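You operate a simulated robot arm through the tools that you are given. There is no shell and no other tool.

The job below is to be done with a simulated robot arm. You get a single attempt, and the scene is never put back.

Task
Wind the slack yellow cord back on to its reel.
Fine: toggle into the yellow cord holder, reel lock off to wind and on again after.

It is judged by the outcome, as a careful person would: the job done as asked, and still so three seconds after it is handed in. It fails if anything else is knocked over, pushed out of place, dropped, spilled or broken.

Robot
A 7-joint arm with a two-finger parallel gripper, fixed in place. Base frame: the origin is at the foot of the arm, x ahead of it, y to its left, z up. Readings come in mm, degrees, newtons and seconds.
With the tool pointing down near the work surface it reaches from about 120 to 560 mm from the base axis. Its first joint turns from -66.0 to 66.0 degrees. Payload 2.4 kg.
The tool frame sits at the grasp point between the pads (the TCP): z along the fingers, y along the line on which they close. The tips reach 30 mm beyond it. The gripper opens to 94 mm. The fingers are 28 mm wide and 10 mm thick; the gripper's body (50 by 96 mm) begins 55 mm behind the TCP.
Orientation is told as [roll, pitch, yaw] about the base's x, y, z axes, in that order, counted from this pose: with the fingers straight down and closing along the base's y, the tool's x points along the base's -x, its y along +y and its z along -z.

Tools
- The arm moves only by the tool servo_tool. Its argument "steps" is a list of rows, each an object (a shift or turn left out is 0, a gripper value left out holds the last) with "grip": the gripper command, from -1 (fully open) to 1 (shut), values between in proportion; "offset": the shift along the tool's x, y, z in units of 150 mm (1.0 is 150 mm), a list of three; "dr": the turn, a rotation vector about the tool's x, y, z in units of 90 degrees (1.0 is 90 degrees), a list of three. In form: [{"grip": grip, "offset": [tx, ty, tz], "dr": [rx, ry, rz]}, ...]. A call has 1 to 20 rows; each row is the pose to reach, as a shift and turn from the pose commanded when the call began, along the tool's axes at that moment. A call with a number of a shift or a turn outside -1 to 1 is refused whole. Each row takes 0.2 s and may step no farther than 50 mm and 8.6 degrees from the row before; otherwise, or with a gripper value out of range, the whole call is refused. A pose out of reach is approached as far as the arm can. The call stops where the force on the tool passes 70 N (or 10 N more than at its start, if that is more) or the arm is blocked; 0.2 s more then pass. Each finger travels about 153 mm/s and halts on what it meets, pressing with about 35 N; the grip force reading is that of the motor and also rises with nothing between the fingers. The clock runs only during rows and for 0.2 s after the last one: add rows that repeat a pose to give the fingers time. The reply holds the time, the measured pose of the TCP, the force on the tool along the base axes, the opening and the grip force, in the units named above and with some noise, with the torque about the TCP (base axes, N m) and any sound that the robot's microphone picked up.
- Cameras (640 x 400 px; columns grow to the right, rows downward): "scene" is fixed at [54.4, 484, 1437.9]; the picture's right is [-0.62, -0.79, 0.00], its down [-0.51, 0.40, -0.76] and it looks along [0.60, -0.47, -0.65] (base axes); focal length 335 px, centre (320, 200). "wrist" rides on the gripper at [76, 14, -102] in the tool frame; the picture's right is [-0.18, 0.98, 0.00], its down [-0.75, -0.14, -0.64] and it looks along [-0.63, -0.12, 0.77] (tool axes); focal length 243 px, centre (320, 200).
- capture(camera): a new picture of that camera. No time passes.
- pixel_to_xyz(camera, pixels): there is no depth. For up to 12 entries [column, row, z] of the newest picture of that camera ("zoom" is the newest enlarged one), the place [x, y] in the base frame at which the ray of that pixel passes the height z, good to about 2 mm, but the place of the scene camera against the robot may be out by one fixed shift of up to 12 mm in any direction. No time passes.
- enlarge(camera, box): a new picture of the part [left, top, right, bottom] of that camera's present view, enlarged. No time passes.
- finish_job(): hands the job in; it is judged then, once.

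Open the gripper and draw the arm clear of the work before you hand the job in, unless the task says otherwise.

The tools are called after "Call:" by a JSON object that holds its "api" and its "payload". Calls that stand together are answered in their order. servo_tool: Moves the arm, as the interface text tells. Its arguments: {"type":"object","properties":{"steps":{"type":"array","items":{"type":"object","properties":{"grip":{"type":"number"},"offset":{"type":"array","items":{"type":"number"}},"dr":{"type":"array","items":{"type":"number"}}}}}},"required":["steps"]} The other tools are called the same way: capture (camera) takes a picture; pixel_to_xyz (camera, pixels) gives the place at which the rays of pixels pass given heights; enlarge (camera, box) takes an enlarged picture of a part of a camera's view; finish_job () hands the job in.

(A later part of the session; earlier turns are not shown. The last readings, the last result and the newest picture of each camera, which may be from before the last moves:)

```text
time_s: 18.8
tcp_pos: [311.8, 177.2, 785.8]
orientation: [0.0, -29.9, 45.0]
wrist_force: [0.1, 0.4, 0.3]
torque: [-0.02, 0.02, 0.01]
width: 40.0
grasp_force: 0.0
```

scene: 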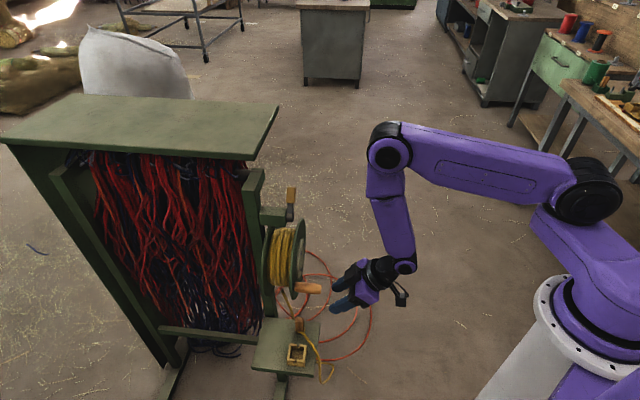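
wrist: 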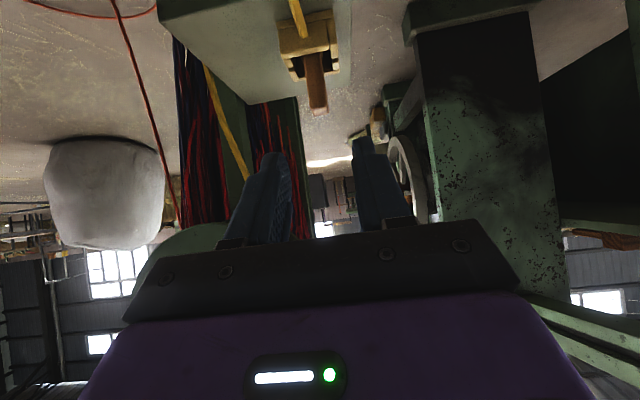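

Next I move to the right and up (e2≈235, z≈945), in front of the lever, and open the fingers to see between them.

Call:
{"api": "servo_tool", "payload": {"steps": [{"grip": -1, "offset": [-0.073, -0.155, -0.163]}, {"offset": [-0.147, -0.311, -0.326]}, {"offset": [-0.22, -0.466, -0.489]}, {"offset": [-0.293, -0.622, -0.652]}, {"offset": [-0.367, -0.777, -0.815]}, {"offset": [-0.44, -0.933, -0.978]}, {"offset": [-0.44, -0.933, -0.978]}]}}

Call:
{"api": "servo_tool", "payload": {"steps": [{"offset": [-0.1, 0, -0.18]}, {"offset": [-0.213, 0, -0.37]}, {"offset": [-0.213, 0, -0.37]}]}}

Call:
{"api": "capture", "payload": {"camera": "wrist"}}

```text
time_s: 20.4
tcp_pos: [400.0, 69.2, 945.4]
orientation: [-0.1, -30.1, 45.0]
wrist_force: [-1.0, -0.3, 0.3]
torque: [0.02, 0.0, -0.06]
width: 94.3
grasp_force: 0.0
```

```text
time_s: 21.2
tcp_pos: [400.8, 68.0, 1011.3]
orientation: [0.0, -30.0, 45.1]
wrist_force: [-0.3, 0.7, 1.1]
torque: [-0.02, 0.03, 0.0]
width: 94.0
grasp_force: 0.0
```

```text
taken
```

wrist: 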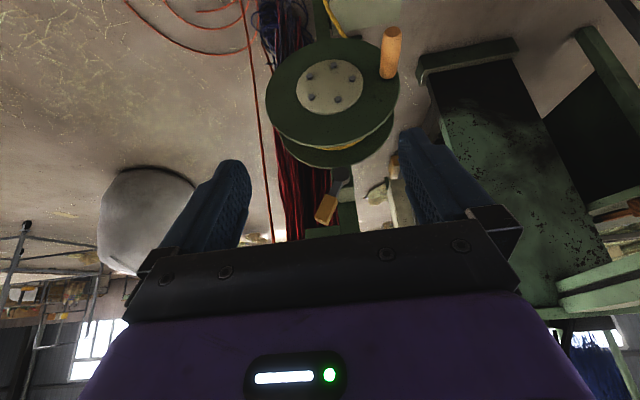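

Now the lever is visible between the fingers: pivot ~(341,185), handle ~(325,210), leaning to +e2. I enlarge it and the hub.

Call:
{"api": "enlarge", "payload": {"camera": "wrist", "box": [290, 150, 386, 234]}}

Call:
{"api": "enlarge", "payload": {"camera": "wrist", "box": [256, 10, 416, 170]}}

```text
4.76 times, centred on (338, 192) of wrist
```

zoom: 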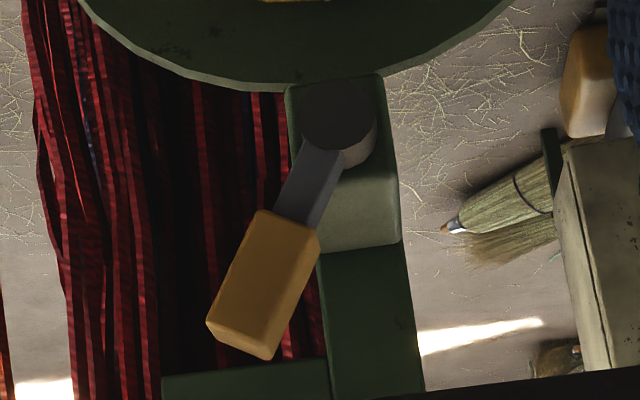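

```text
2.50 times, centred on (336, 90) of wrist
```

zoom: 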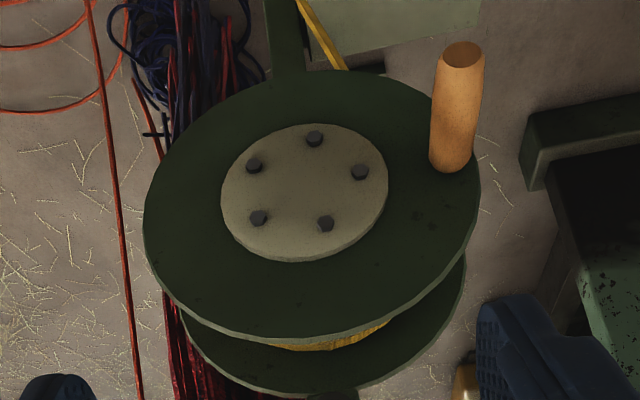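

The lever leans ~30° to +e2 from its pivot at about (e2 227, z 924); handle centre ≈ (e1 508, e2 250, z 965). Before going above it I check how close the rack's post and top plate are, using rays from both cameras.

Call:
{"api": "pixel_to_xyz", "payload": {"camera": "scene", "pixels": [[279, 105, 1050], [279, 105, 1150], [250, 160, 1050], [250, 160, 1150], [266, 172, 1000], [266, 172, 1050], [244, 190, 1000]]}}

Call:
{"api": "enlarge", "payload": {"camera": "scene", "box": [200, 90, 360, 240]}}

Call:
{"api": "pixel_to_xyz", "payload": {"camera": "wrist", "pixels": [[326, 209.9, 965], [341.2, 175.2, 924], [329, 83.1, 782], [393.2, 32, 781], [338, 238, 1000], [338, 238, 980]]}}

```text
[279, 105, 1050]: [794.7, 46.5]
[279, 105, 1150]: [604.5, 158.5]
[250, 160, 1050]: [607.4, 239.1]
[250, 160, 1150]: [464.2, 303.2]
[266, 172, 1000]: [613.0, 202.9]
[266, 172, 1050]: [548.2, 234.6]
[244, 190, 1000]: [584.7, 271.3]
```

```text
2.67 times, centred on (280, 165) of scene
```

zoom: 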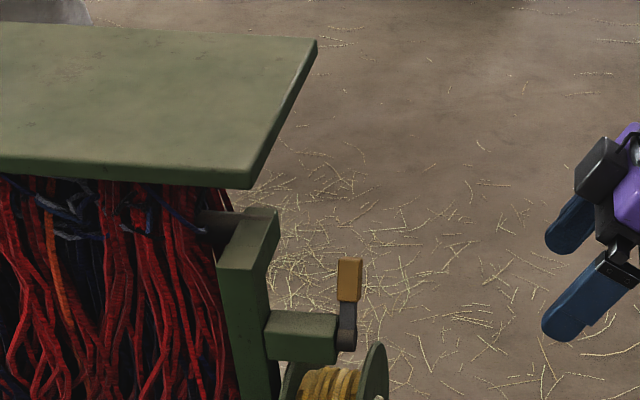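

```text
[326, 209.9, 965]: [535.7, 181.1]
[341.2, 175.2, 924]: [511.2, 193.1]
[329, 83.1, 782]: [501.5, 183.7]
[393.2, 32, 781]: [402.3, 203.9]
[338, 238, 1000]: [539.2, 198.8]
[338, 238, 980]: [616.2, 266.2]
```

The handle's position is confirmed (e1≈507, e2≈251, z≈965) and the post/top plate lie farther back (e1 ≳ 555), so a slightly tilted approach from above is clear. I move forward and up to above the handle, in two parts.

Call:
{"api": "servo_tool", "payload": {"steps": [{"grip": -1, "offset": [-0.15, -0.026, 0.02], "dr": [0, 0.028, 0]}, {"offset": [-0.33, -0.052, 0.06], "dr": [0, 0.056, 0]}, {"offset": [-0.5, -0.077, 0.11], "dr": [0, 0.083, 0]}, {"offset": [-0.677, -0.103, 0.16], "dr": [0, 0.111, 0]}, {"offset": [-0.677, -0.103, 0.16], "dr": [0, 0.111, 0]}]}}

Call:
{"api": "capture", "payload": {"camera": "wrist"}}

Call:
{"api": "capture", "payload": {"camera": "scene"}}

```text
time_s: 22.4
tcp_pos: [478.8, 126.0, 1039.2]
orientation: [-0.1, -20.0, 45.0]
wrist_force: [-0.6, 0.1, 0.6]
torque: [-0.01, 0.01, 0.02]
width: 93.9
grasp_force: 0.0
```

```text
taken
```

wrist: 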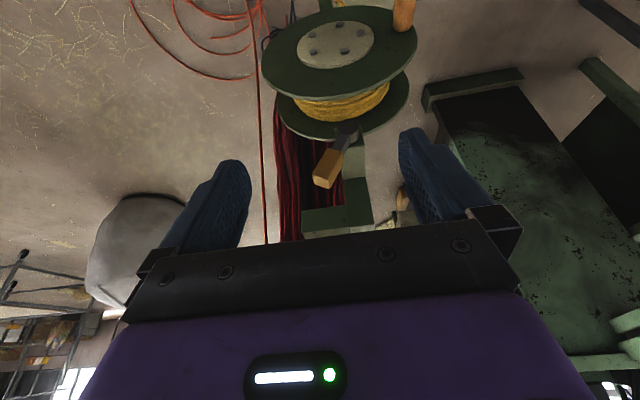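

```text
taken
```

scene: 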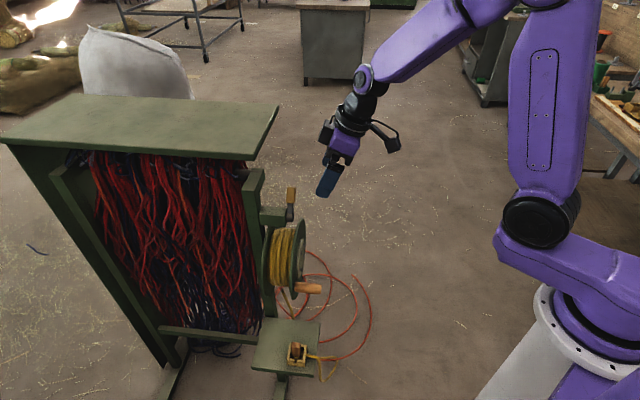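

I enlarge the lever from this nearer view and get a ray on its handle.

Call:
{"api": "enlarge", "payload": {"camera": "wrist", "box": [280, 80, 392, 240]}}

Call:
{"api": "pixel_to_xyz", "payload": {"camera": "wrist", "pixels": [[330, 163, 965], [330, 163, 975], [347, 131, 924]]}}

```text
2.50 times, centred on (336, 160) of wrist
```

zoom: 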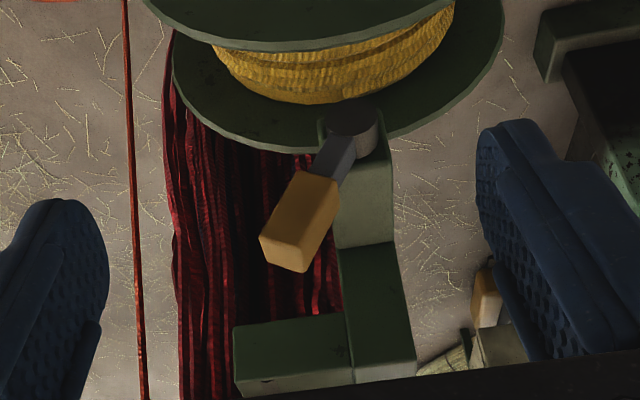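

```text
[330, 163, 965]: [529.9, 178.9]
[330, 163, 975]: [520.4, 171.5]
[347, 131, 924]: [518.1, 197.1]
```

The handle centre agrees at about (507, 250, 965). I move above it (e1≈500) at 15° tilt with the fingers 50 mm apart.

Call:
{"api": "servo_tool", "payload": {"steps": [{"grip": -0.06, "offset": [-0.15, -0.002, 0.055], "dr": [0, 0.0185, 0]}, {"offset": [-0.3, -0.004, 0.11], "dr": [0, 0.037, 0]}, {"offset": [-0.451, -0.0067, 0.164], "dr": [0, 0.0556, 0]}, {"offset": [-0.451, -0.0067, 0.164], "dr": [0, 0.0556, 0]}]}}

Call:
{"api": "capture", "payload": {"camera": "wrist"}}

Call:
{"api": "enlarge", "payload": {"camera": "scene", "box": [230, 120, 370, 230]}}

```text
time_s: 23.4
tcp_pos: [516.1, 163.4, 1037.7]
orientation: [0.1, -16.6, 44.9]
wrist_force: [-0.2, 0.2, 0.2]
torque: [-0.02, -0.02, 0.02]
width: 49.8
grasp_force: 0.0
out of reach, approached as far as the arm can: row 3, 4
```

```text
taken
```

wrist: 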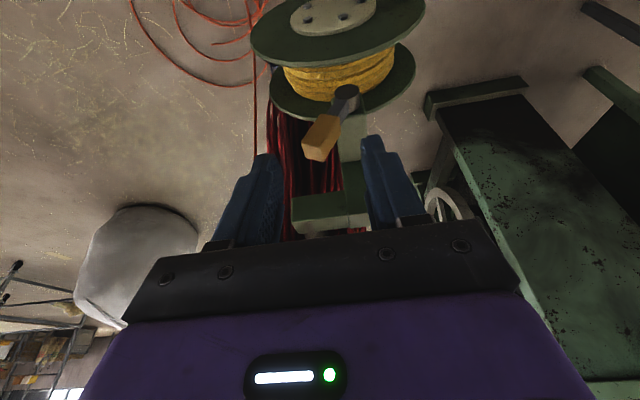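

```text
3.64 times, centred on (300, 175) of scene
```

zoom: 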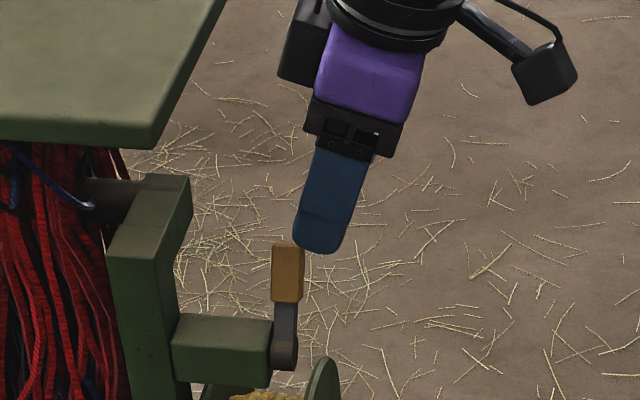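

The arm's reach ended at e1≈480 with this steep pose, so I tilt the tool to ~40° (fingers reaching outward) to gain reach, staying above the handle.

Call:
{"api": "servo_tool", "payload": {"steps": [{"offset": [0.097, 0, -0.026], "dr": [0, -0.0695, 0]}, {"offset": [0.097, 0, -0.026], "dr": [0, -0.139, 0]}, {"offset": [0.097, 0, -0.026], "dr": [0, -0.2085, 0]}, {"offset": [0.097, 0, -0.026], "dr": [0, -0.278, 0]}, {"offset": [0.097, 0, -0.026], "dr": [0, -0.278, 0]}]}}

Call:
{"api": "capture", "payload": {"camera": "wrist"}}

Call:
{"api": "enlarge", "payload": {"camera": "scene", "box": [230, 120, 370, 230]}}

```text
time_s: 24.6
tcp_pos: [506.7, 151.9, 1038.2]
orientation: [0.1, -40.1, 45.0]
wrist_force: [0.3, 0.3, 0.3]
torque: [-0.03, 0.05, 0.03]
width: 49.9
grasp_force: 0.0
```

```text
taken
```

wrist: 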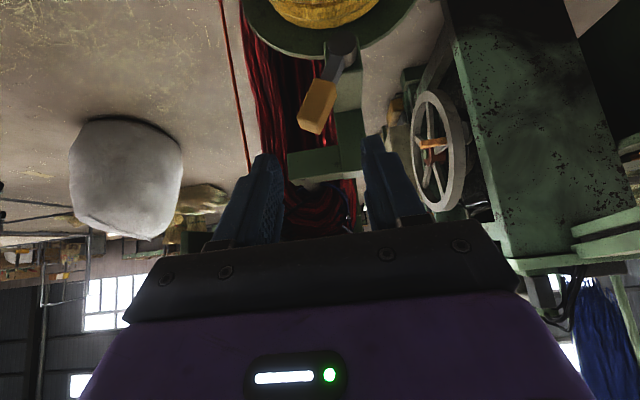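

```text
3.64 times, centred on (300, 175) of scene
```

zoom: 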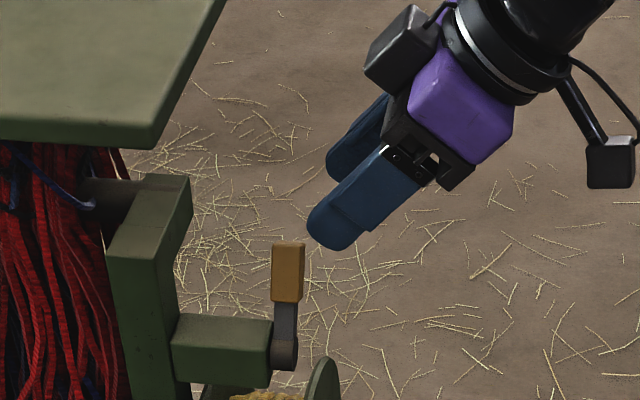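

The handle (318,107) is centred between the fingers. I advance diagonally down so the fingers straddle it (TCP e1≈492, z≈981).

Call:
{"api": "servo_tool", "payload": {"steps": [{"offset": [0.028, 0, 0.101]}, {"offset": [0.055, 0, 0.202]}, {"offset": [0.083, 0, 0.303]}, {"offset": [0.1107, 0, 0.4035]}, {"offset": [0.1107, 0, 0.4035]}]}}

Call:
{"api": "capture", "payload": {"camera": "wrist"}}

Call:
{"api": "enlarge", "payload": {"camera": "scene", "box": [250, 150, 350, 230]}}

```text
time_s: 25.8
tcp_pos: [525.2, 170.4, 980.4]
orientation: [0.1, -40.1, 45.0]
wrist_force: [-0.2, 0.3, -0.1]
torque: [-0.02, -0.02, -0.01]
width: 49.9
grasp_force: 0.1
```

```text
taken
```

wrist: 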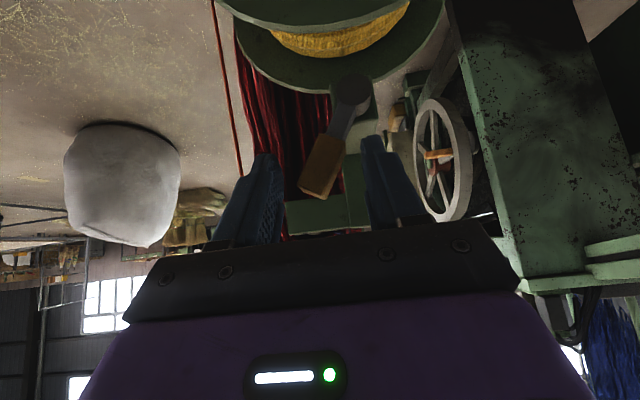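

```text
5.00 times, centred on (300, 190) of scene
```

zoom: 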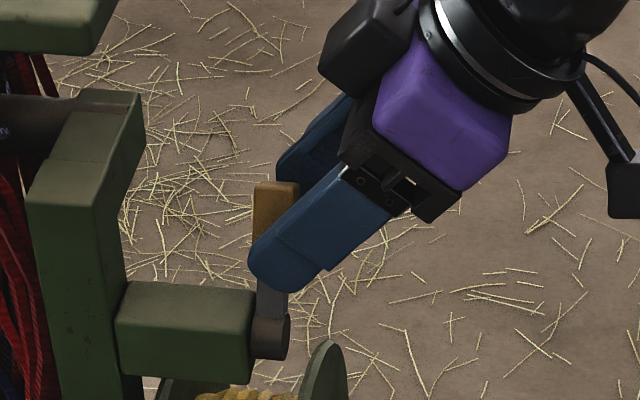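

The handle is straddled, with a free gap on each side. I push gently towards -e2 (over the top) in small steps and watch the force.

Call:
{"api": "servo_tool", "payload": {"steps": [{"offset": [0, 0.02, 0]}, {"offset": [0, 0.04, 0]}, {"offset": [0, 0.06, 0]}, {"offset": [0, 0.08, 0]}, {"offset": [0, 0.1, 0]}, {"offset": [0, 0.12, 0]}]}}

Call:
{"api": "capture", "payload": {"camera": "wrist"}}

```text
time_s: 27.2
tcp_pos: [512.8, 184.1, 980.8]
orientation: [-0.1, -40.1, 45.0]
wrist_force: [2.0, -1.1, 0.4]
torque: [-0.01, -0.02, -0.01]
width: 50.8
grasp_force: 1.0
```

```text
taken
```

wrist: 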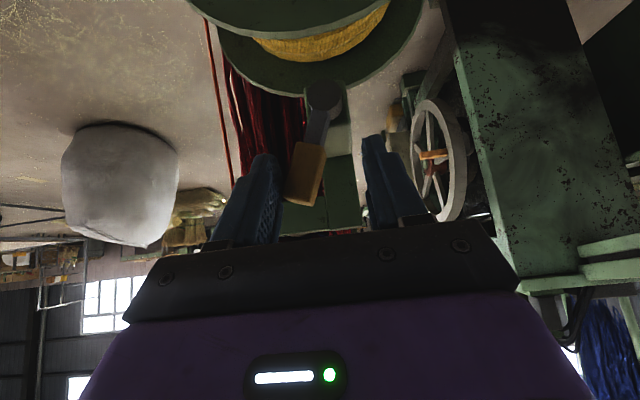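

The lever turns with only ~2 N. I continue pushing over towards -e2 while listening for a click.

Call:
{"api": "servo_tool", "payload": {"steps": [{"offset": [0, 0.03, 0]}, {"offset": [0, 0.06, 0]}, {"offset": [0, 0.09, 0]}, {"offset": [0, 0.12, 0]}, {"offset": [0, 0.15, 0]}]}}

Call:
{"api": "capture", "payload": {"camera": "wrist"}}

```text
time_s: 28.4
tcp_pos: [500.1, 198.9, 984.2]
orientation: [-0.3, -40.7, 44.9]
wrist_force: [-1.5, -15.3, 41.2]
torque: [-0.51, -1.0, -0.66]
width: 55.6
grasp_force: 5.1
```

```text
taken
```

wrist: 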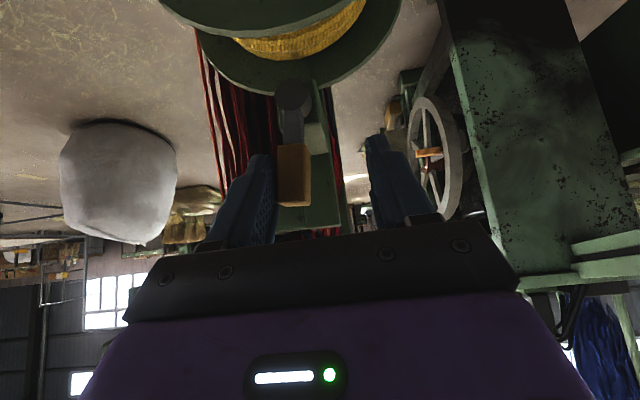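

The lever is now about upright but the tool feels 41 N upward: the fingertip has met the block's top beneath. I rise 12 mm to clear it before pushing on.

Call:
{"api": "servo_tool", "payload": {"steps": [{"offset": [-0.026, -0.01, -0.031]}, {"offset": [-0.0515, -0.01, -0.0612]}, {"offset": [-0.0515, -0.01, -0.0612]}]}}

Call:
{"api": "capture", "payload": {"camera": "wrist"}}

Call:
{"api": "enlarge", "payload": {"camera": "scene", "box": [250, 150, 350, 230]}}

```text
time_s: 29.2
tcp_pos: [498.1, 198.3, 992.9]
orientation: [0.0, -40.0, 45.1]
wrist_force: [-0.3, -0.1, -0.5]
torque: [0.0, 0.02, -0.01]
width: 49.8
grasp_force: 0.0
```

```text
taken
```

wrist: 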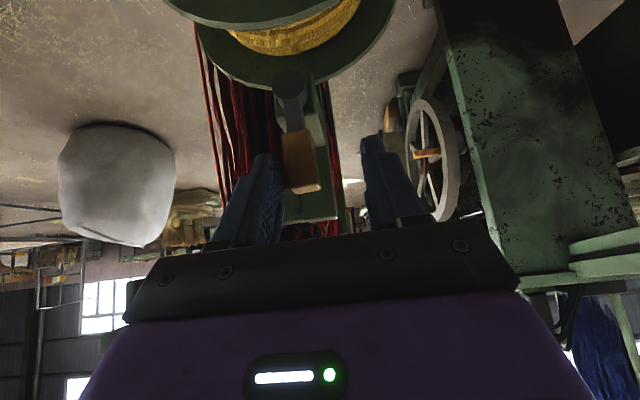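

```text
5.00 times, centred on (300, 190) of scene
```

zoom: 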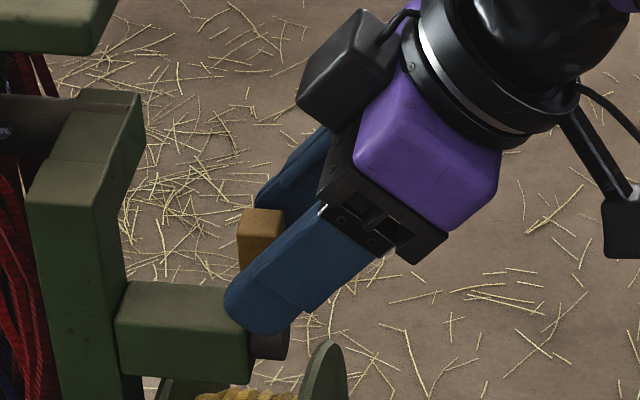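

The force is gone and the lever stands about upright. I keep pushing towards -e2 in 4 mm steps.

Call:
{"api": "servo_tool", "payload": {"steps": [{"offset": [0, 0.027, 0]}, {"offset": [0, 0.053, 0]}, {"offset": [0, 0.08, 0]}, {"offset": [0, 0.107, 0]}]}}

Call:
{"api": "capture", "payload": {"camera": "wrist"}}

```text
time_s: 30.2
tcp_pos: [487.2, 209.6, 993.8]
orientation: [0.0, -40.0, 45.0]
wrist_force: [-0.1, 0.2, 0.1]
torque: [-0.04, 0.01, 0.02]
width: 49.8
grasp_force: 0.2
```

```text
taken
```

wrist: 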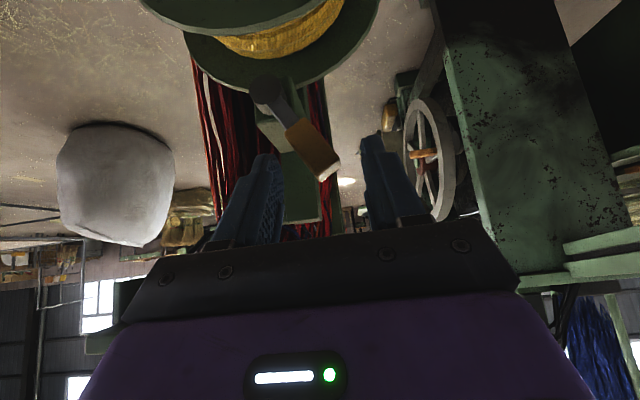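

The lever has snapped over to about 30° on the -e2 side and stays there by itself. I withdraw along the finger axis and look.

Call:
{"api": "servo_tool", "payload": {"steps": [{"offset": [0, 0, -0.2]}, {"offset": [0, 0, -0.43]}, {"offset": [0, 0, -0.667]}, {"offset": [0, 0, -0.667]}]}}

Call:
{"api": "capture", "payload": {"camera": "wrist"}}

Call:
{"api": "enlarge", "payload": {"camera": "scene", "box": [230, 160, 370, 260]}}

```text
time_s: 31.2
tcp_pos: [441.9, 163.7, 1070.2]
orientation: [0.0, -40.0, 45.0]
wrist_force: [0.4, 0.5, 0.4]
torque: [0.0, -0.01, 0.01]
width: 49.7
grasp_force: 0.1
```

```text
taken
```

wrist: 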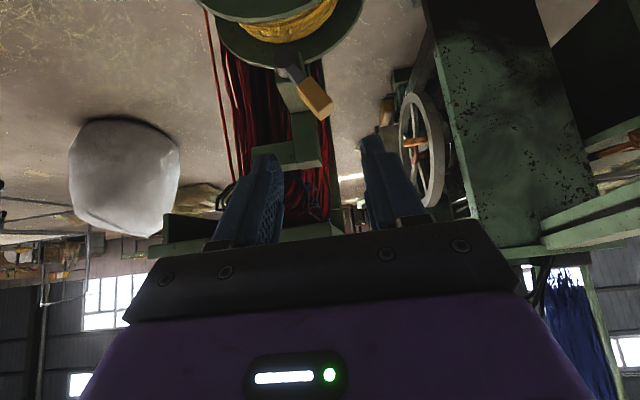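

```text
4.00 times, centred on (300, 210) of scene
```

zoom: 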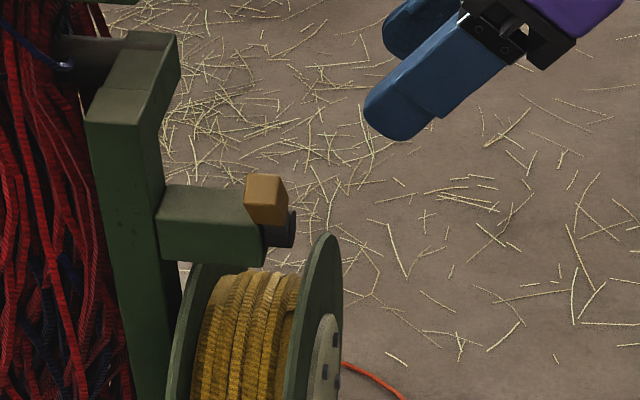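

The lever lies over on the near (-e2) side now. Next I go down to in front of the crank knob (e2≈140, z≈781).

Call:
{"api": "servo_tool", "payload": {"steps": [{"offset": [0.17, 0.053, 0.118]}, {"offset": [0.341, 0.107, 0.236]}, {"offset": [0.511, 0.16, 0.354]}, {"offset": [0.682, 0.214, 0.472]}, {"offset": [0.852, 0.267, 0.59]}, {"offset": [0.852, 0.267, 0.59]}]}}

Call:
{"api": "capture", "payload": {"camera": "wrist"}}

```text
time_s: 32.6
tcp_pos: [384.3, 161.5, 921.5]
orientation: [-0.2, -40.1, 45.1]
wrist_force: [-0.3, -0.3, -0.9]
torque: [0.0, -0.01, -0.05]
width: 49.8
grasp_force: 0.1
```

```text
taken
```

wrist: 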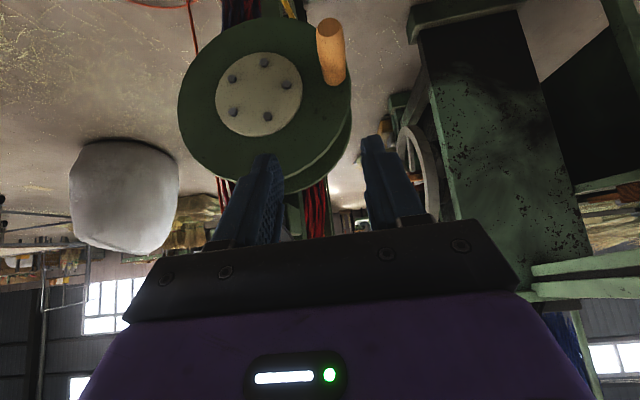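

I now have a full front view of the reel: bolts around (259,91), knob tip (330,25). I get rays and an enlargement for calibration.

Call:
{"api": "enlarge", "payload": {"camera": "wrist", "box": [170, 0, 362, 200]}}

Call:
{"api": "pixel_to_xyz", "payload": {"camera": "wrist", "pixels": [[258.8, 90.8, 782], [258.8, 90.8, 777], [330, 26, 781], [334, 70, 781], [178, 96, 782], [262, 192, 890]]}}

```text
2.00 times, centred on (266, 100) of wrist
```

zoom: 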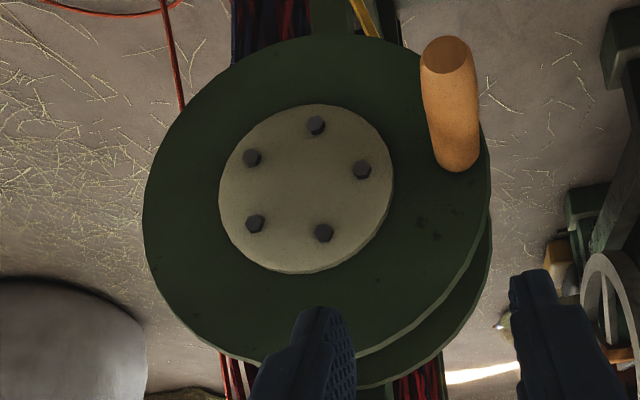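

```text
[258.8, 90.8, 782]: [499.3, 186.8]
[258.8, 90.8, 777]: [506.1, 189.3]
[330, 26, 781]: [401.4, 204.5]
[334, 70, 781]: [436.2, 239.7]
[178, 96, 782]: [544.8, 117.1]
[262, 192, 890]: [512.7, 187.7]
```

Hub ≈ (485, 222, 782), knob tip ≈ (428.5, 139.5, 781). I line up with the knob, part of the way along the approach, and check.

Call:
{"api": "servo_tool", "payload": {"steps": [{"offset": [0.143, 0.058, 0.175]}, {"offset": [0.286, 0.117, 0.351]}, {"offset": [0.286, 0.117, 0.5]}, {"offset": [0.286, 0.117, 0.65]}, {"offset": [0.286, 0.117, 0.65]}]}}

Call:
{"api": "capture", "payload": {"camera": "wrist"}}

Call:
{"api": "enlarge", "payload": {"camera": "scene", "box": [250, 230, 370, 310]}}

```text
time_s: 33.8
tcp_pos: [392.0, 196.6, 817.7]
orientation: [-0.1, -40.1, 45.0]
wrist_force: [-0.3, -0.9, -0.3]
torque: [0.02, -0.01, 0.0]
width: 49.7
grasp_force: 0.1
```

```text
taken
```

wrist: 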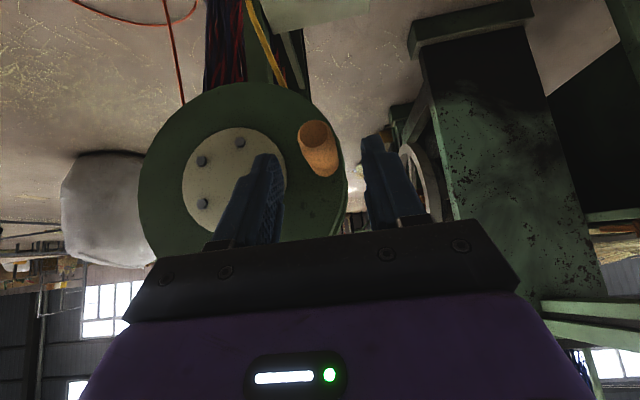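

```text
5.00 times, centred on (310, 270) of scene
```

zoom: 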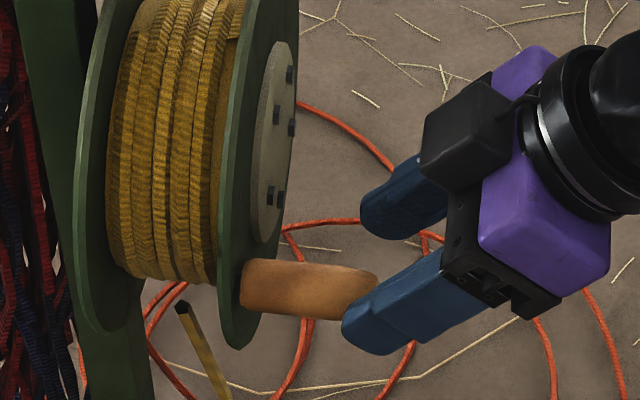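

The knob tip (315,135) lies between the fingers. I advance 45 mm more so the pads straddle the knob, then close on it.

Call:
{"api": "servo_tool", "payload": {"steps": [{"offset": [0, -0.005, 0.1]}, {"offset": [0, -0.009, 0.2]}, {"offset": [0, -0.009, 0.298]}, {"offset": [0, -0.009, 0.298]}]}}

Call:
{"api": "capture", "payload": {"camera": "wrist"}}

Call:
{"api": "enlarge", "payload": {"camera": "scene", "box": [250, 230, 370, 310]}}

```text
time_s: 34.8
tcp_pos: [414.6, 214.7, 784.4]
orientation: [0.1, -40.0, 45.0]
wrist_force: [-0.3, 0.9, 0.3]
torque: [0.03, -0.01, -0.03]
width: 49.7
grasp_force: 0.0
```

```text
taken
```

wrist: 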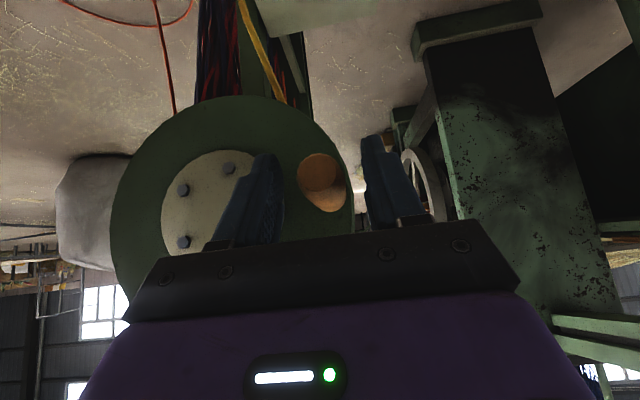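

```text
5.00 times, centred on (310, 270) of scene
```

zoom: 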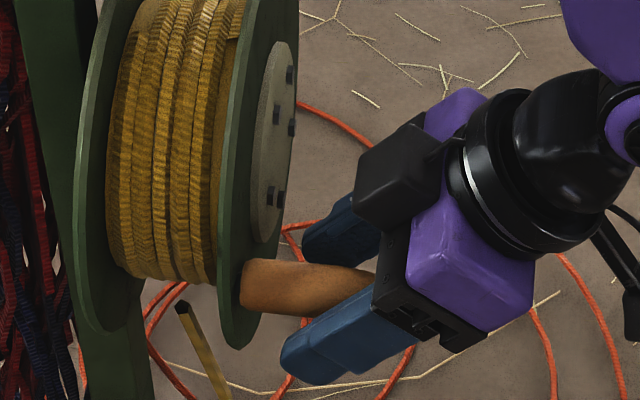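

The pads straddle the knob (tip at (321,175)). I close on it.

Call:
{"api": "servo_tool", "payload": {"steps": [{"grip": 0.3}, {"grip": 0.6}, {"grip": 1}, {"grip": 1}]}}

Call:
{"api": "capture", "payload": {"camera": "wrist"}}

```text
time_s: 35.8
tcp_pos: [414.1, 215.9, 784.6]
orientation: [0.1, -40.0, 45.2]
wrist_force: [-7.1, 8.7, -0.4]
torque: [-0.05, 0.09, -0.11]
width: 27.7
grasp_force: 44.9
```

```text
taken
```

wrist: 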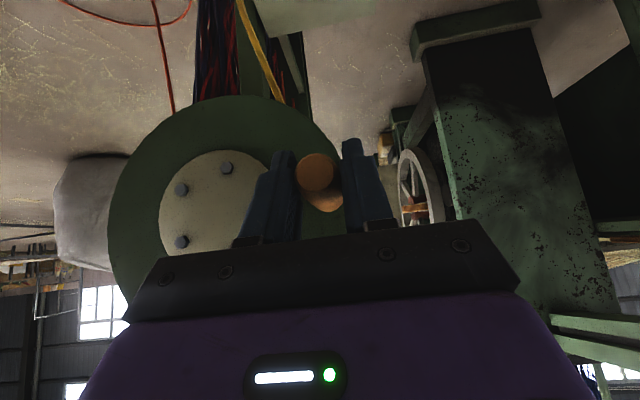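

The knob is held (27.7 mm, 45 N). I start winding: moving the knob up on its circle (clockwise seen from the front) by 20° and check forces and the cord.

Call:
{"api": "servo_tool", "payload": {"steps": [{"offset": [-0.0314, -0.0021, -0.0374]}, {"offset": [-0.0625, -0.0085, -0.0745]}, {"offset": [-0.0932, -0.0191, -0.111]}, {"offset": [-0.1231, -0.0338, -0.1467]}]}}

Call:
{"api": "capture", "payload": {"camera": "wrist"}}

Call:
{"api": "enlarge", "payload": {"camera": "scene", "box": [240, 220, 380, 390]}}

```text
time_s: 36.8
tcp_pos: [417.9, 212.6, 811.7]
orientation: [0.0, -40.0, 44.9]
wrist_force: [-8.4, 5.3, 1.6]
torque: [-0.27, 0.31, -0.25]
width: 27.9
grasp_force: 45.3
```

```text
taken
```

wrist: 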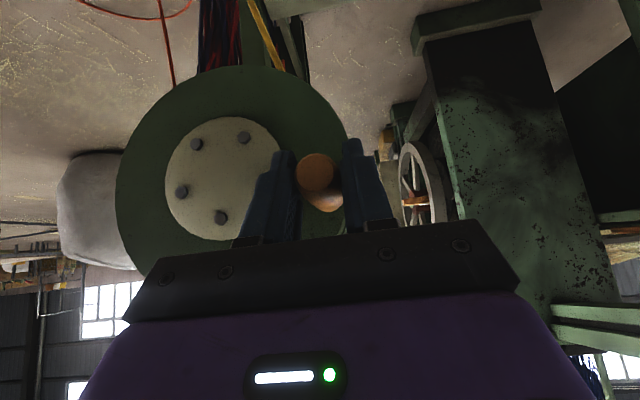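

```text
2.35 times, centred on (310, 305) of scene
```

zoom: 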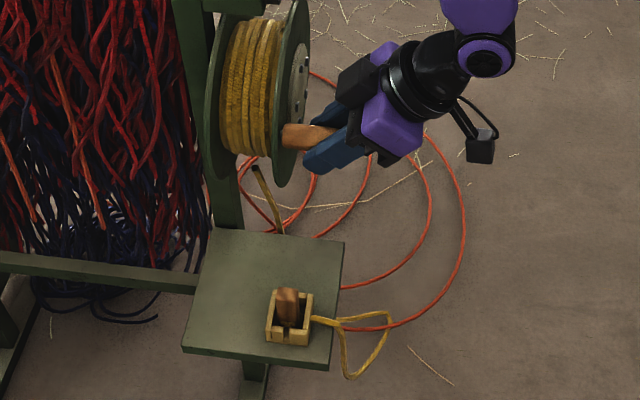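

The reel turns freely (bolts rotated, force under 10 N) and the toggle stays put. I continue the arc to 68°.

Call:
{"api": "servo_tool", "payload": {"steps": [{"offset": [-0.0459, -0.0318, -0.0547]}, {"offset": [-0.0885, -0.0732, -0.1055]}, {"offset": [-0.127, -0.1234, -0.1513]}, {"offset": [-0.1605, -0.1813, -0.1913]}, {"offset": [-0.1886, -0.246, -0.2248]}, {"offset": [-0.2107, -0.3167, -0.2511]}]}}

Call:
{"api": "capture", "payload": {"camera": "wrist"}}

Call:
{"api": "enlarge", "payload": {"camera": "scene", "box": [240, 220, 380, 390]}}

```text
time_s: 38.2
tcp_pos: [451.1, 178.4, 862.4]
orientation: [0.0, -40.2, 44.8]
wrist_force: [-16.1, -6.9, 16.1]
torque: [-0.3, 0.32, -0.14]
width: 27.8
grasp_force: 45.5
```

```text
taken
```

wrist: 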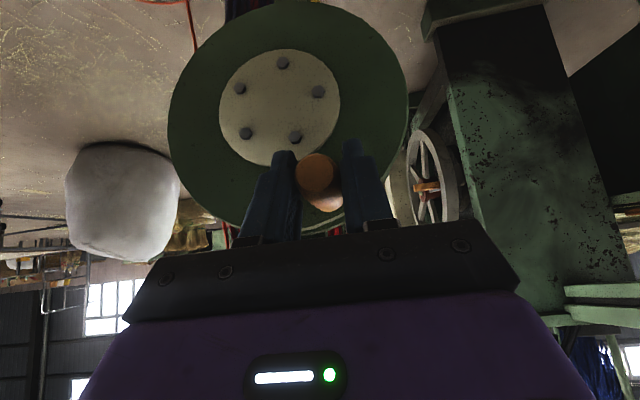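

```text
2.35 times, centred on (310, 305) of scene
```

zoom: 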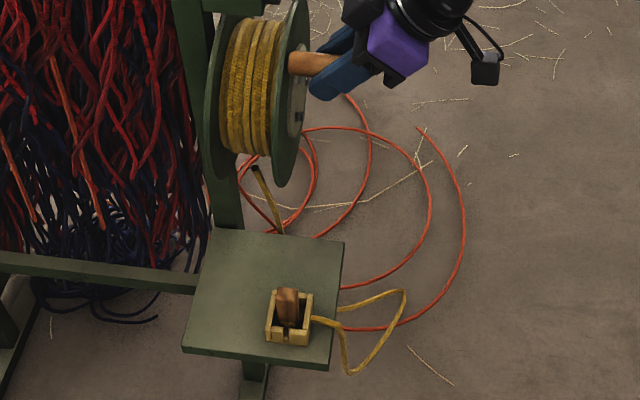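

Still turning smoothly and the cord loop is rising; force ~24 N. I continue the arc over the top to about 116°.

Call:
{"api": "servo_tool", "payload": {"steps": [{"offset": [-0.0197, -0.0743, -0.0235]}, {"offset": [-0.0285, -0.1513, -0.034]}, {"offset": [-0.0303, -0.2293, -0.0361]}, {"offset": [-0.025, -0.307, -0.0298]}, {"offset": [-0.0129, -0.3828, -0.0153]}, {"offset": [0.006, -0.4553, 0.0071]}]}}

Call:
{"api": "capture", "payload": {"camera": "wrist"}}

Call:
{"api": "enlarge", "payload": {"camera": "scene", "box": [240, 220, 380, 390]}}

```text
time_s: 39.6
tcp_pos: [499.9, 130.6, 860.0]
orientation: [0.0, -40.3, 44.8]
wrist_force: [-4.8, -10.4, 9.8]
torque: [-0.61, 0.61, -0.05]
width: 27.8
grasp_force: 44.9
```

```text
taken
```

wrist: 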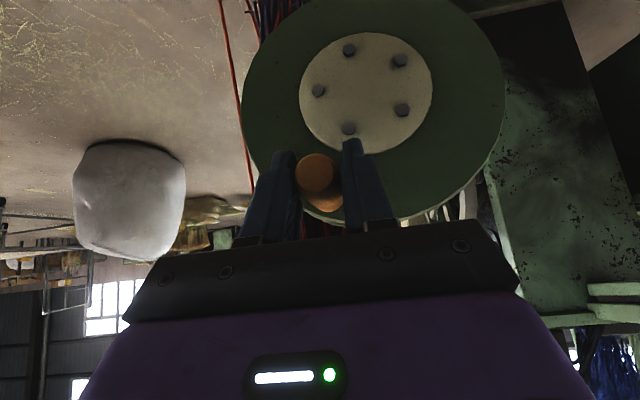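

```text
2.35 times, centred on (310, 305) of scene
```

zoom: 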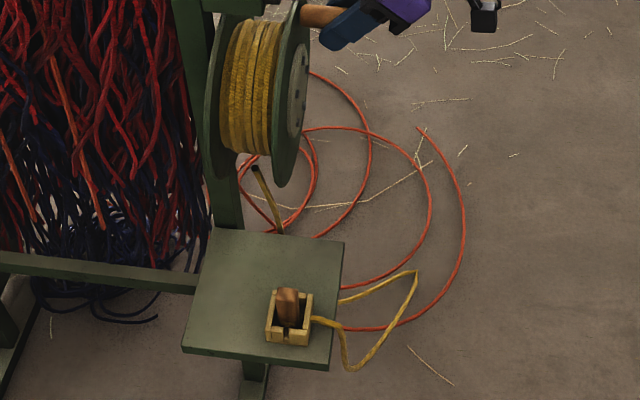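

I check the cord loop closely in the scene picture to see whether the slack is being taken up.

Call:
{"api": "enlarge", "payload": {"camera": "scene", "box": [280, 310, 370, 390]}}

Call:
{"api": "enlarge", "payload": {"camera": "scene", "box": [255, 210, 335, 310]}}

```text
5.00 times, centred on (325, 350) of scene
```

zoom: 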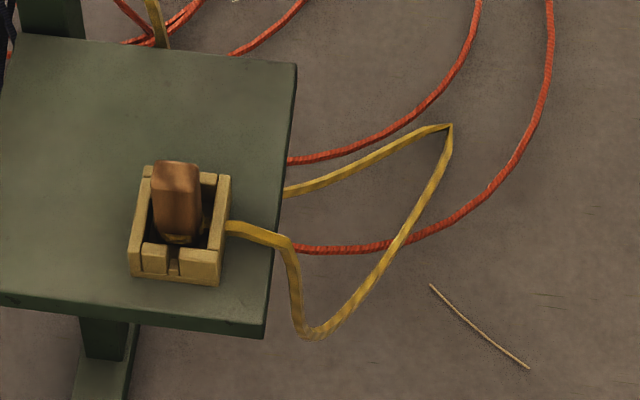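

```text
4.00 times, centred on (295, 260) of scene
```

zoom: 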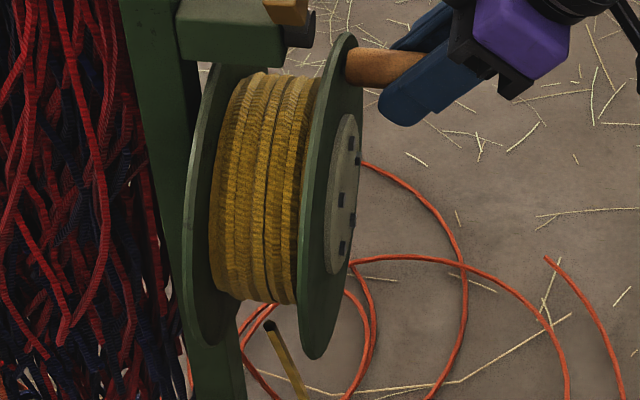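

Triangulating the loop tip (start: on the floor at about e1 398, e2 312; now about e1 333, e2 461 if still on the floor), the loop seems to have grown, i.e. this direction may be paying cord out. I turn back the same arc to 20° to compare.

Call:
{"api": "servo_tool", "payload": {"steps": [{"offset": [-0.0188, 0.0725, -0.0224]}, {"offset": [-0.0309, 0.1483, -0.0369]}, {"offset": [-0.0362, 0.226, -0.0432]}, {"offset": [-0.0345, 0.304, -0.0411]}, {"offset": [-0.0258, 0.3807, -0.0307]}, {"offset": [-0.0102, 0.4553, -0.0122]}, {"offset": [0.0118, 0.5253, 0.0141]}, {"offset": [0.0399, 0.59, 0.0475]}, {"offset": [0.0733, 0.648, 0.0873]}, {"offset": [0.1118, 0.6987, 0.1333]}, {"offset": [0.1547, 0.74, 0.1844]}, {"offset": [0.2005, 0.772, 0.239]}]}}

Call:
{"api": "enlarge", "payload": {"camera": "scene", "box": [280, 310, 370, 390]}}

Call:
{"api": "capture", "payload": {"camera": "wrist"}}

```text
time_s: 42.2
tcp_pos: [418.8, 212.4, 814.5]
orientation: [0.0, -40.0, 45.2]
wrist_force: [-2.1, -2.0, 0.6]
torque: [-0.35, 0.34, -0.16]
width: 27.9
grasp_force: 45.2
```

```text
5.00 times, centred on (325, 350) of scene
```

zoom: 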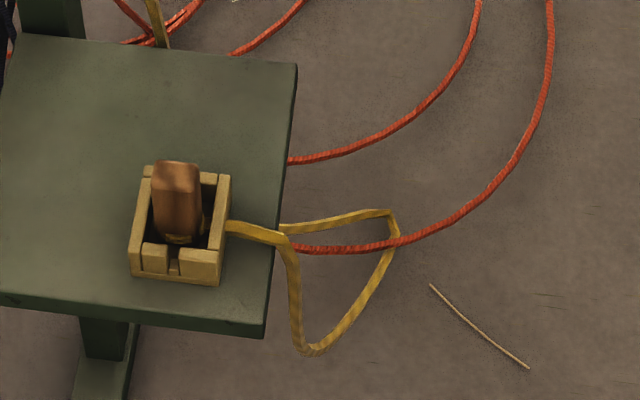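

```text
taken
```

wrist: 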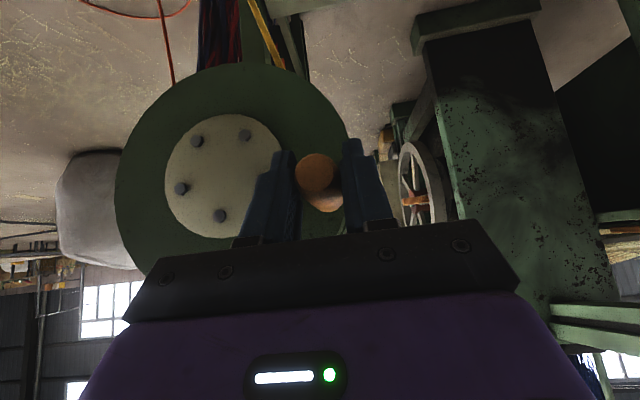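

Turning back brought the loop back to its smaller shape (tip (395,225) in the same zoom), so this seems to be the taking-up direction. I continue this way (knob down past the left, to the bottom) to -76° and compare again.

Call:
{"api": "servo_tool", "payload": {"steps": [{"offset": [0.0483, 0.0215, 0.0576]}, {"offset": [0.098, 0.0324, 0.1168]}, {"offset": [0.1483, 0.0324, 0.1767]}, {"offset": [0.198, 0.0215, 0.2359]}, {"offset": [0.2464, 0, 0.2937]}, {"offset": [0.2922, -0.0318, 0.3483]}, {"offset": [0.3347, -0.0732, 0.3989]}, {"offset": [0.3732, -0.1233, 0.4448]}, {"offset": [0.4066, -0.1813, 0.4847]}, {"offset": [0.4349, -0.246, 0.5184]}, {"offset": [0.4568, -0.3167, 0.5444]}, {"offset": [0.4722, -0.3907, 0.5628]}]}}

Call:
{"api": "enlarge", "payload": {"camera": "scene", "box": [280, 310, 370, 390]}}

Call:
{"api": "capture", "payload": {"camera": "wrist"}}

Call:
{"api": "capture", "payload": {"camera": "scene"}}

```text
time_s: 44.8
tcp_pos: [461.1, 170.7, 703.3]
orientation: [0.0, -39.9, 44.7]
wrist_force: [-0.2, 4.1, -16.1]
torque: [-0.22, 0.18, -0.23]
width: 27.3
grasp_force: 45.0
```

```text
5.00 times, centred on (325, 350) of scene
```

zoom: 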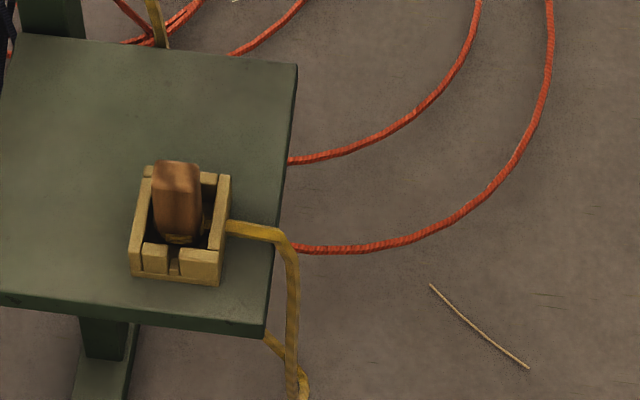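

```text
taken
```

wrist: 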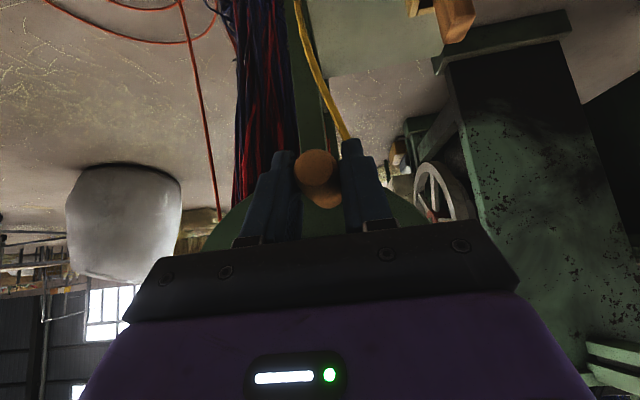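

```text
taken
```

scene: 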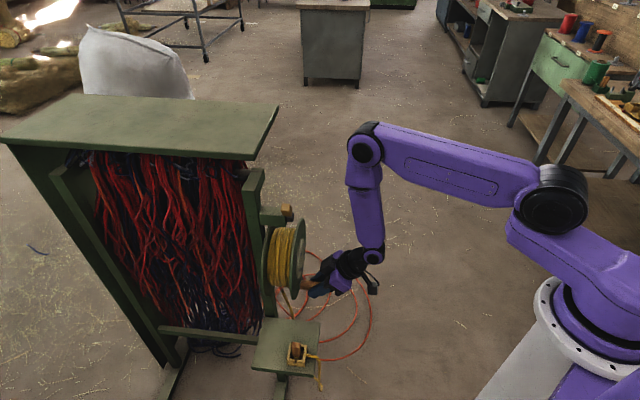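

With the cord now hanging nearly straight below the shelf's front edge, the geometry (tip drawn in to about e2 220 from 348 on the floor) shows that this direction (knob left→bottom→right) winds the cord in. I continue the same way through the bottom to the right side, to -176°.

Call:
{"api": "servo_tool", "payload": {"steps": [{"offset": [0.0154, -0.0953, 0.0184]}, {"offset": [0.0141, -0.1947, 0.0169]}, {"offset": [0.0021, -0.292, 0.0026]}, {"offset": [-0.0206, -0.3847, -0.0245]}, {"offset": [-0.0536, -0.4693, -0.0638]}, {"offset": [-0.0951, -0.5447, -0.1134]}, {"offset": [-0.1448, -0.6067, -0.1726]}, {"offset": [-0.2005, -0.6547, -0.239]}, {"offset": [-0.261, -0.6873, -0.311]}, {"offset": [-0.3235, -0.7027, -0.3856]}]}}

Call:
{"api": "capture", "payload": {"camera": "scene"}}

Call:
{"api": "enlarge", "payload": {"camera": "scene", "box": [250, 280, 394, 400]}}

Call:
{"api": "capture", "payload": {"camera": "wrist"}}

```text
time_s: 47.0
tcp_pos: [534.6, 96.0, 780.1]
orientation: [0.0, -40.0, 44.9]
wrist_force: [-9.3, -4.1, -1.2]
torque: [-0.71, 0.74, -0.03]
width: 27.1
grasp_force: 45.0
```

```text
taken
```

scene: 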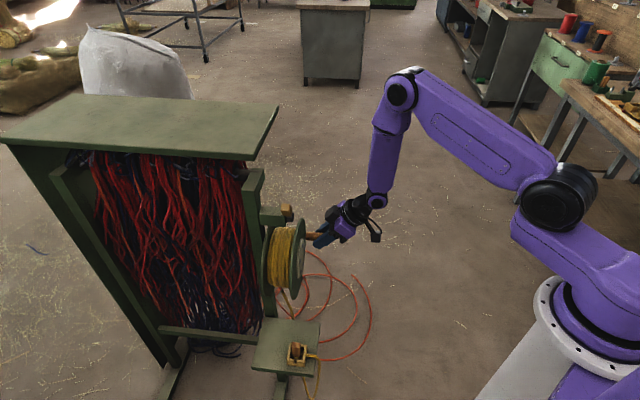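

```text
3.33 times, centred on (322, 340) of scene
```

zoom: 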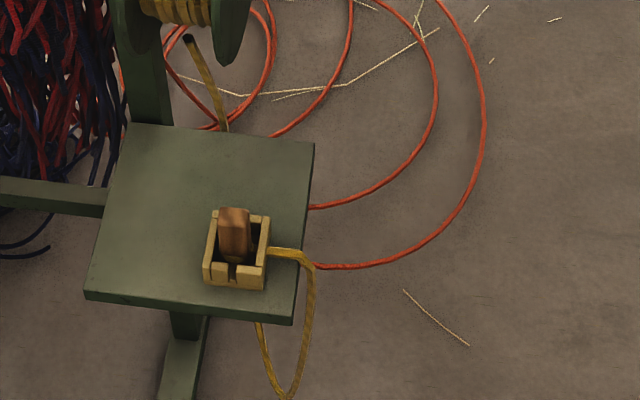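

```text
taken
```

wrist: 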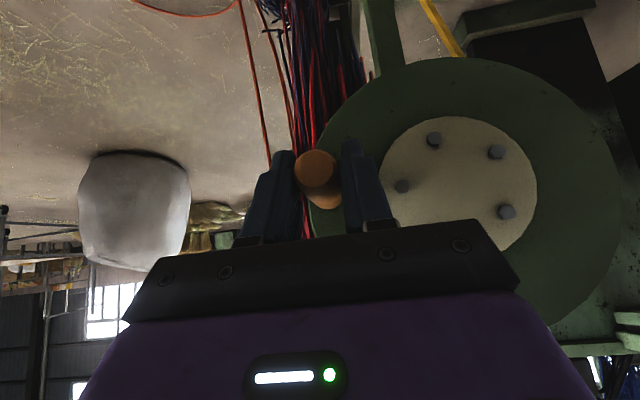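

The loop is now a free-hanging U off the floor, so winding continues correctly; the knob is on the right (e2≈310) with low force. I continue up the right side and over the top to -316°.

Call:
{"api": "servo_tool", "payload": {"steps": [{"offset": [-0.0638, 0.002, -0.0761]}, {"offset": [-0.1264, 0.0207, -0.1507]}, {"offset": [-0.186, 0.056, -0.2216]}, {"offset": [-0.2404, 0.1073, -0.2865]}, {"offset": [-0.2888, 0.172, -0.3442]}, {"offset": [-0.3287, 0.2493, -0.3917]}, {"offset": [-0.3595, 0.336, -0.4285]}, {"offset": [-0.3805, 0.43, -0.4535]}, {"offset": [-0.3904, 0.5273, -0.4652]}, {"offset": [-0.3891, 0.6267, -0.4637]}, {"offset": [-0.3771, 0.724, -0.4494]}, {"offset": [-0.3544, 0.8167, -0.4223]}, {"offset": [-0.3214, 0.9013, -0.383]}, {"offset": [-0.2798, 0.9767, -0.3335]}]}}

Call:
{"api": "enlarge", "payload": {"camera": "scene", "box": [250, 280, 394, 400]}}

Call:
{"api": "capture", "payload": {"camera": "wrist"}}

```text
time_s: 50.0
tcp_pos: [431.2, 200.5, 844.2]
orientation: [-0.2, -40.2, 44.9]
wrist_force: [7.9, -2.2, -5.6]
torque: [-0.23, 0.22, 0.32]
width: 27.3
grasp_force: 44.9
```

```text
3.33 times, centred on (322, 340) of scene
```

zoom: 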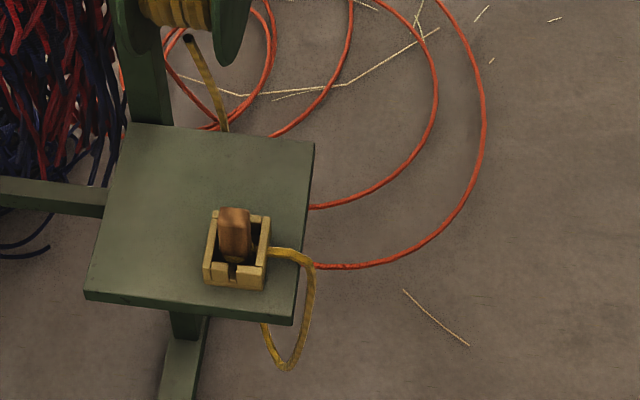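

```text
taken
```

wrist: 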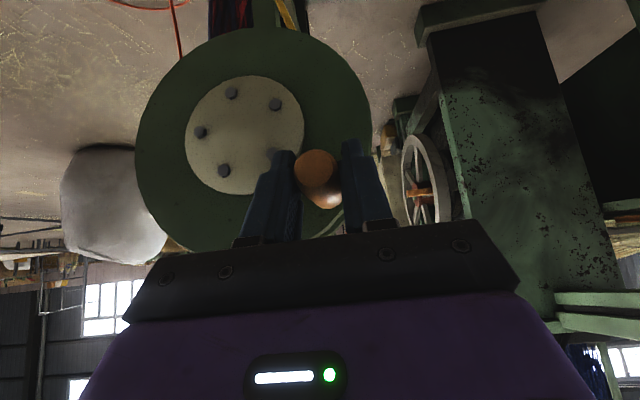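

The hanging loop is shorter (bottom at (285,370) versus (285,395) before). I continue winding down the left and through the bottom, another 140°.

Call:
{"api": "servo_tool", "payload": {"steps": [{"offset": [0.0497, 0.062, 0.0592]}, {"offset": [0.1054, 0.11, 0.1256]}, {"offset": [0.1658, 0.1427, 0.1976]}, {"offset": [0.2284, 0.158, 0.2722]}, {"offset": [0.2922, 0.156, 0.3483]}, {"offset": [0.3548, 0.1373, 0.4229]}, {"offset": [0.4144, 0.102, 0.4938]}, {"offset": [0.4688, 0.0507, 0.5587]}, {"offset": [0.5172, -0.014, 0.6164]}, {"offset": [0.5571, -0.0913, 0.6639]}, {"offset": [0.5879, -0.178, 0.7007]}, {"offset": [0.6089, -0.272, 0.7257]}, {"offset": [0.6188, -0.3693, 0.7375]}, {"offset": [0.6175, -0.4687, 0.7359]}]}}

Call:
{"api": "enlarge", "payload": {"camera": "scene", "box": [250, 280, 394, 400]}}

Call:
{"api": "capture", "payload": {"camera": "wrist"}}

```text
time_s: 53.0
tcp_pos: [478.9, 154.0, 699.4]
orientation: [0.2, -39.8, 45.3]
wrist_force: [0.7, -0.4, -18.0]
torque: [0.34, -0.32, 0.35]
width: 27.5
grasp_force: 45.2
```

```text
3.33 times, centred on (322, 340) of scene
```

zoom: 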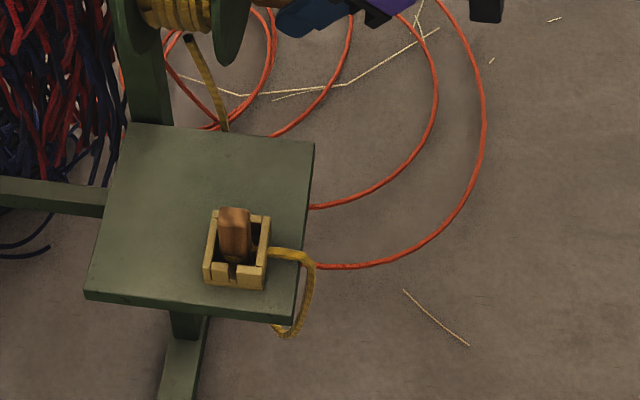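

```text
taken
```

wrist: 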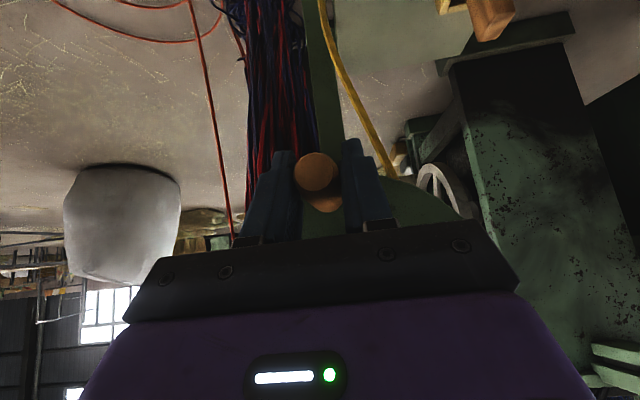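

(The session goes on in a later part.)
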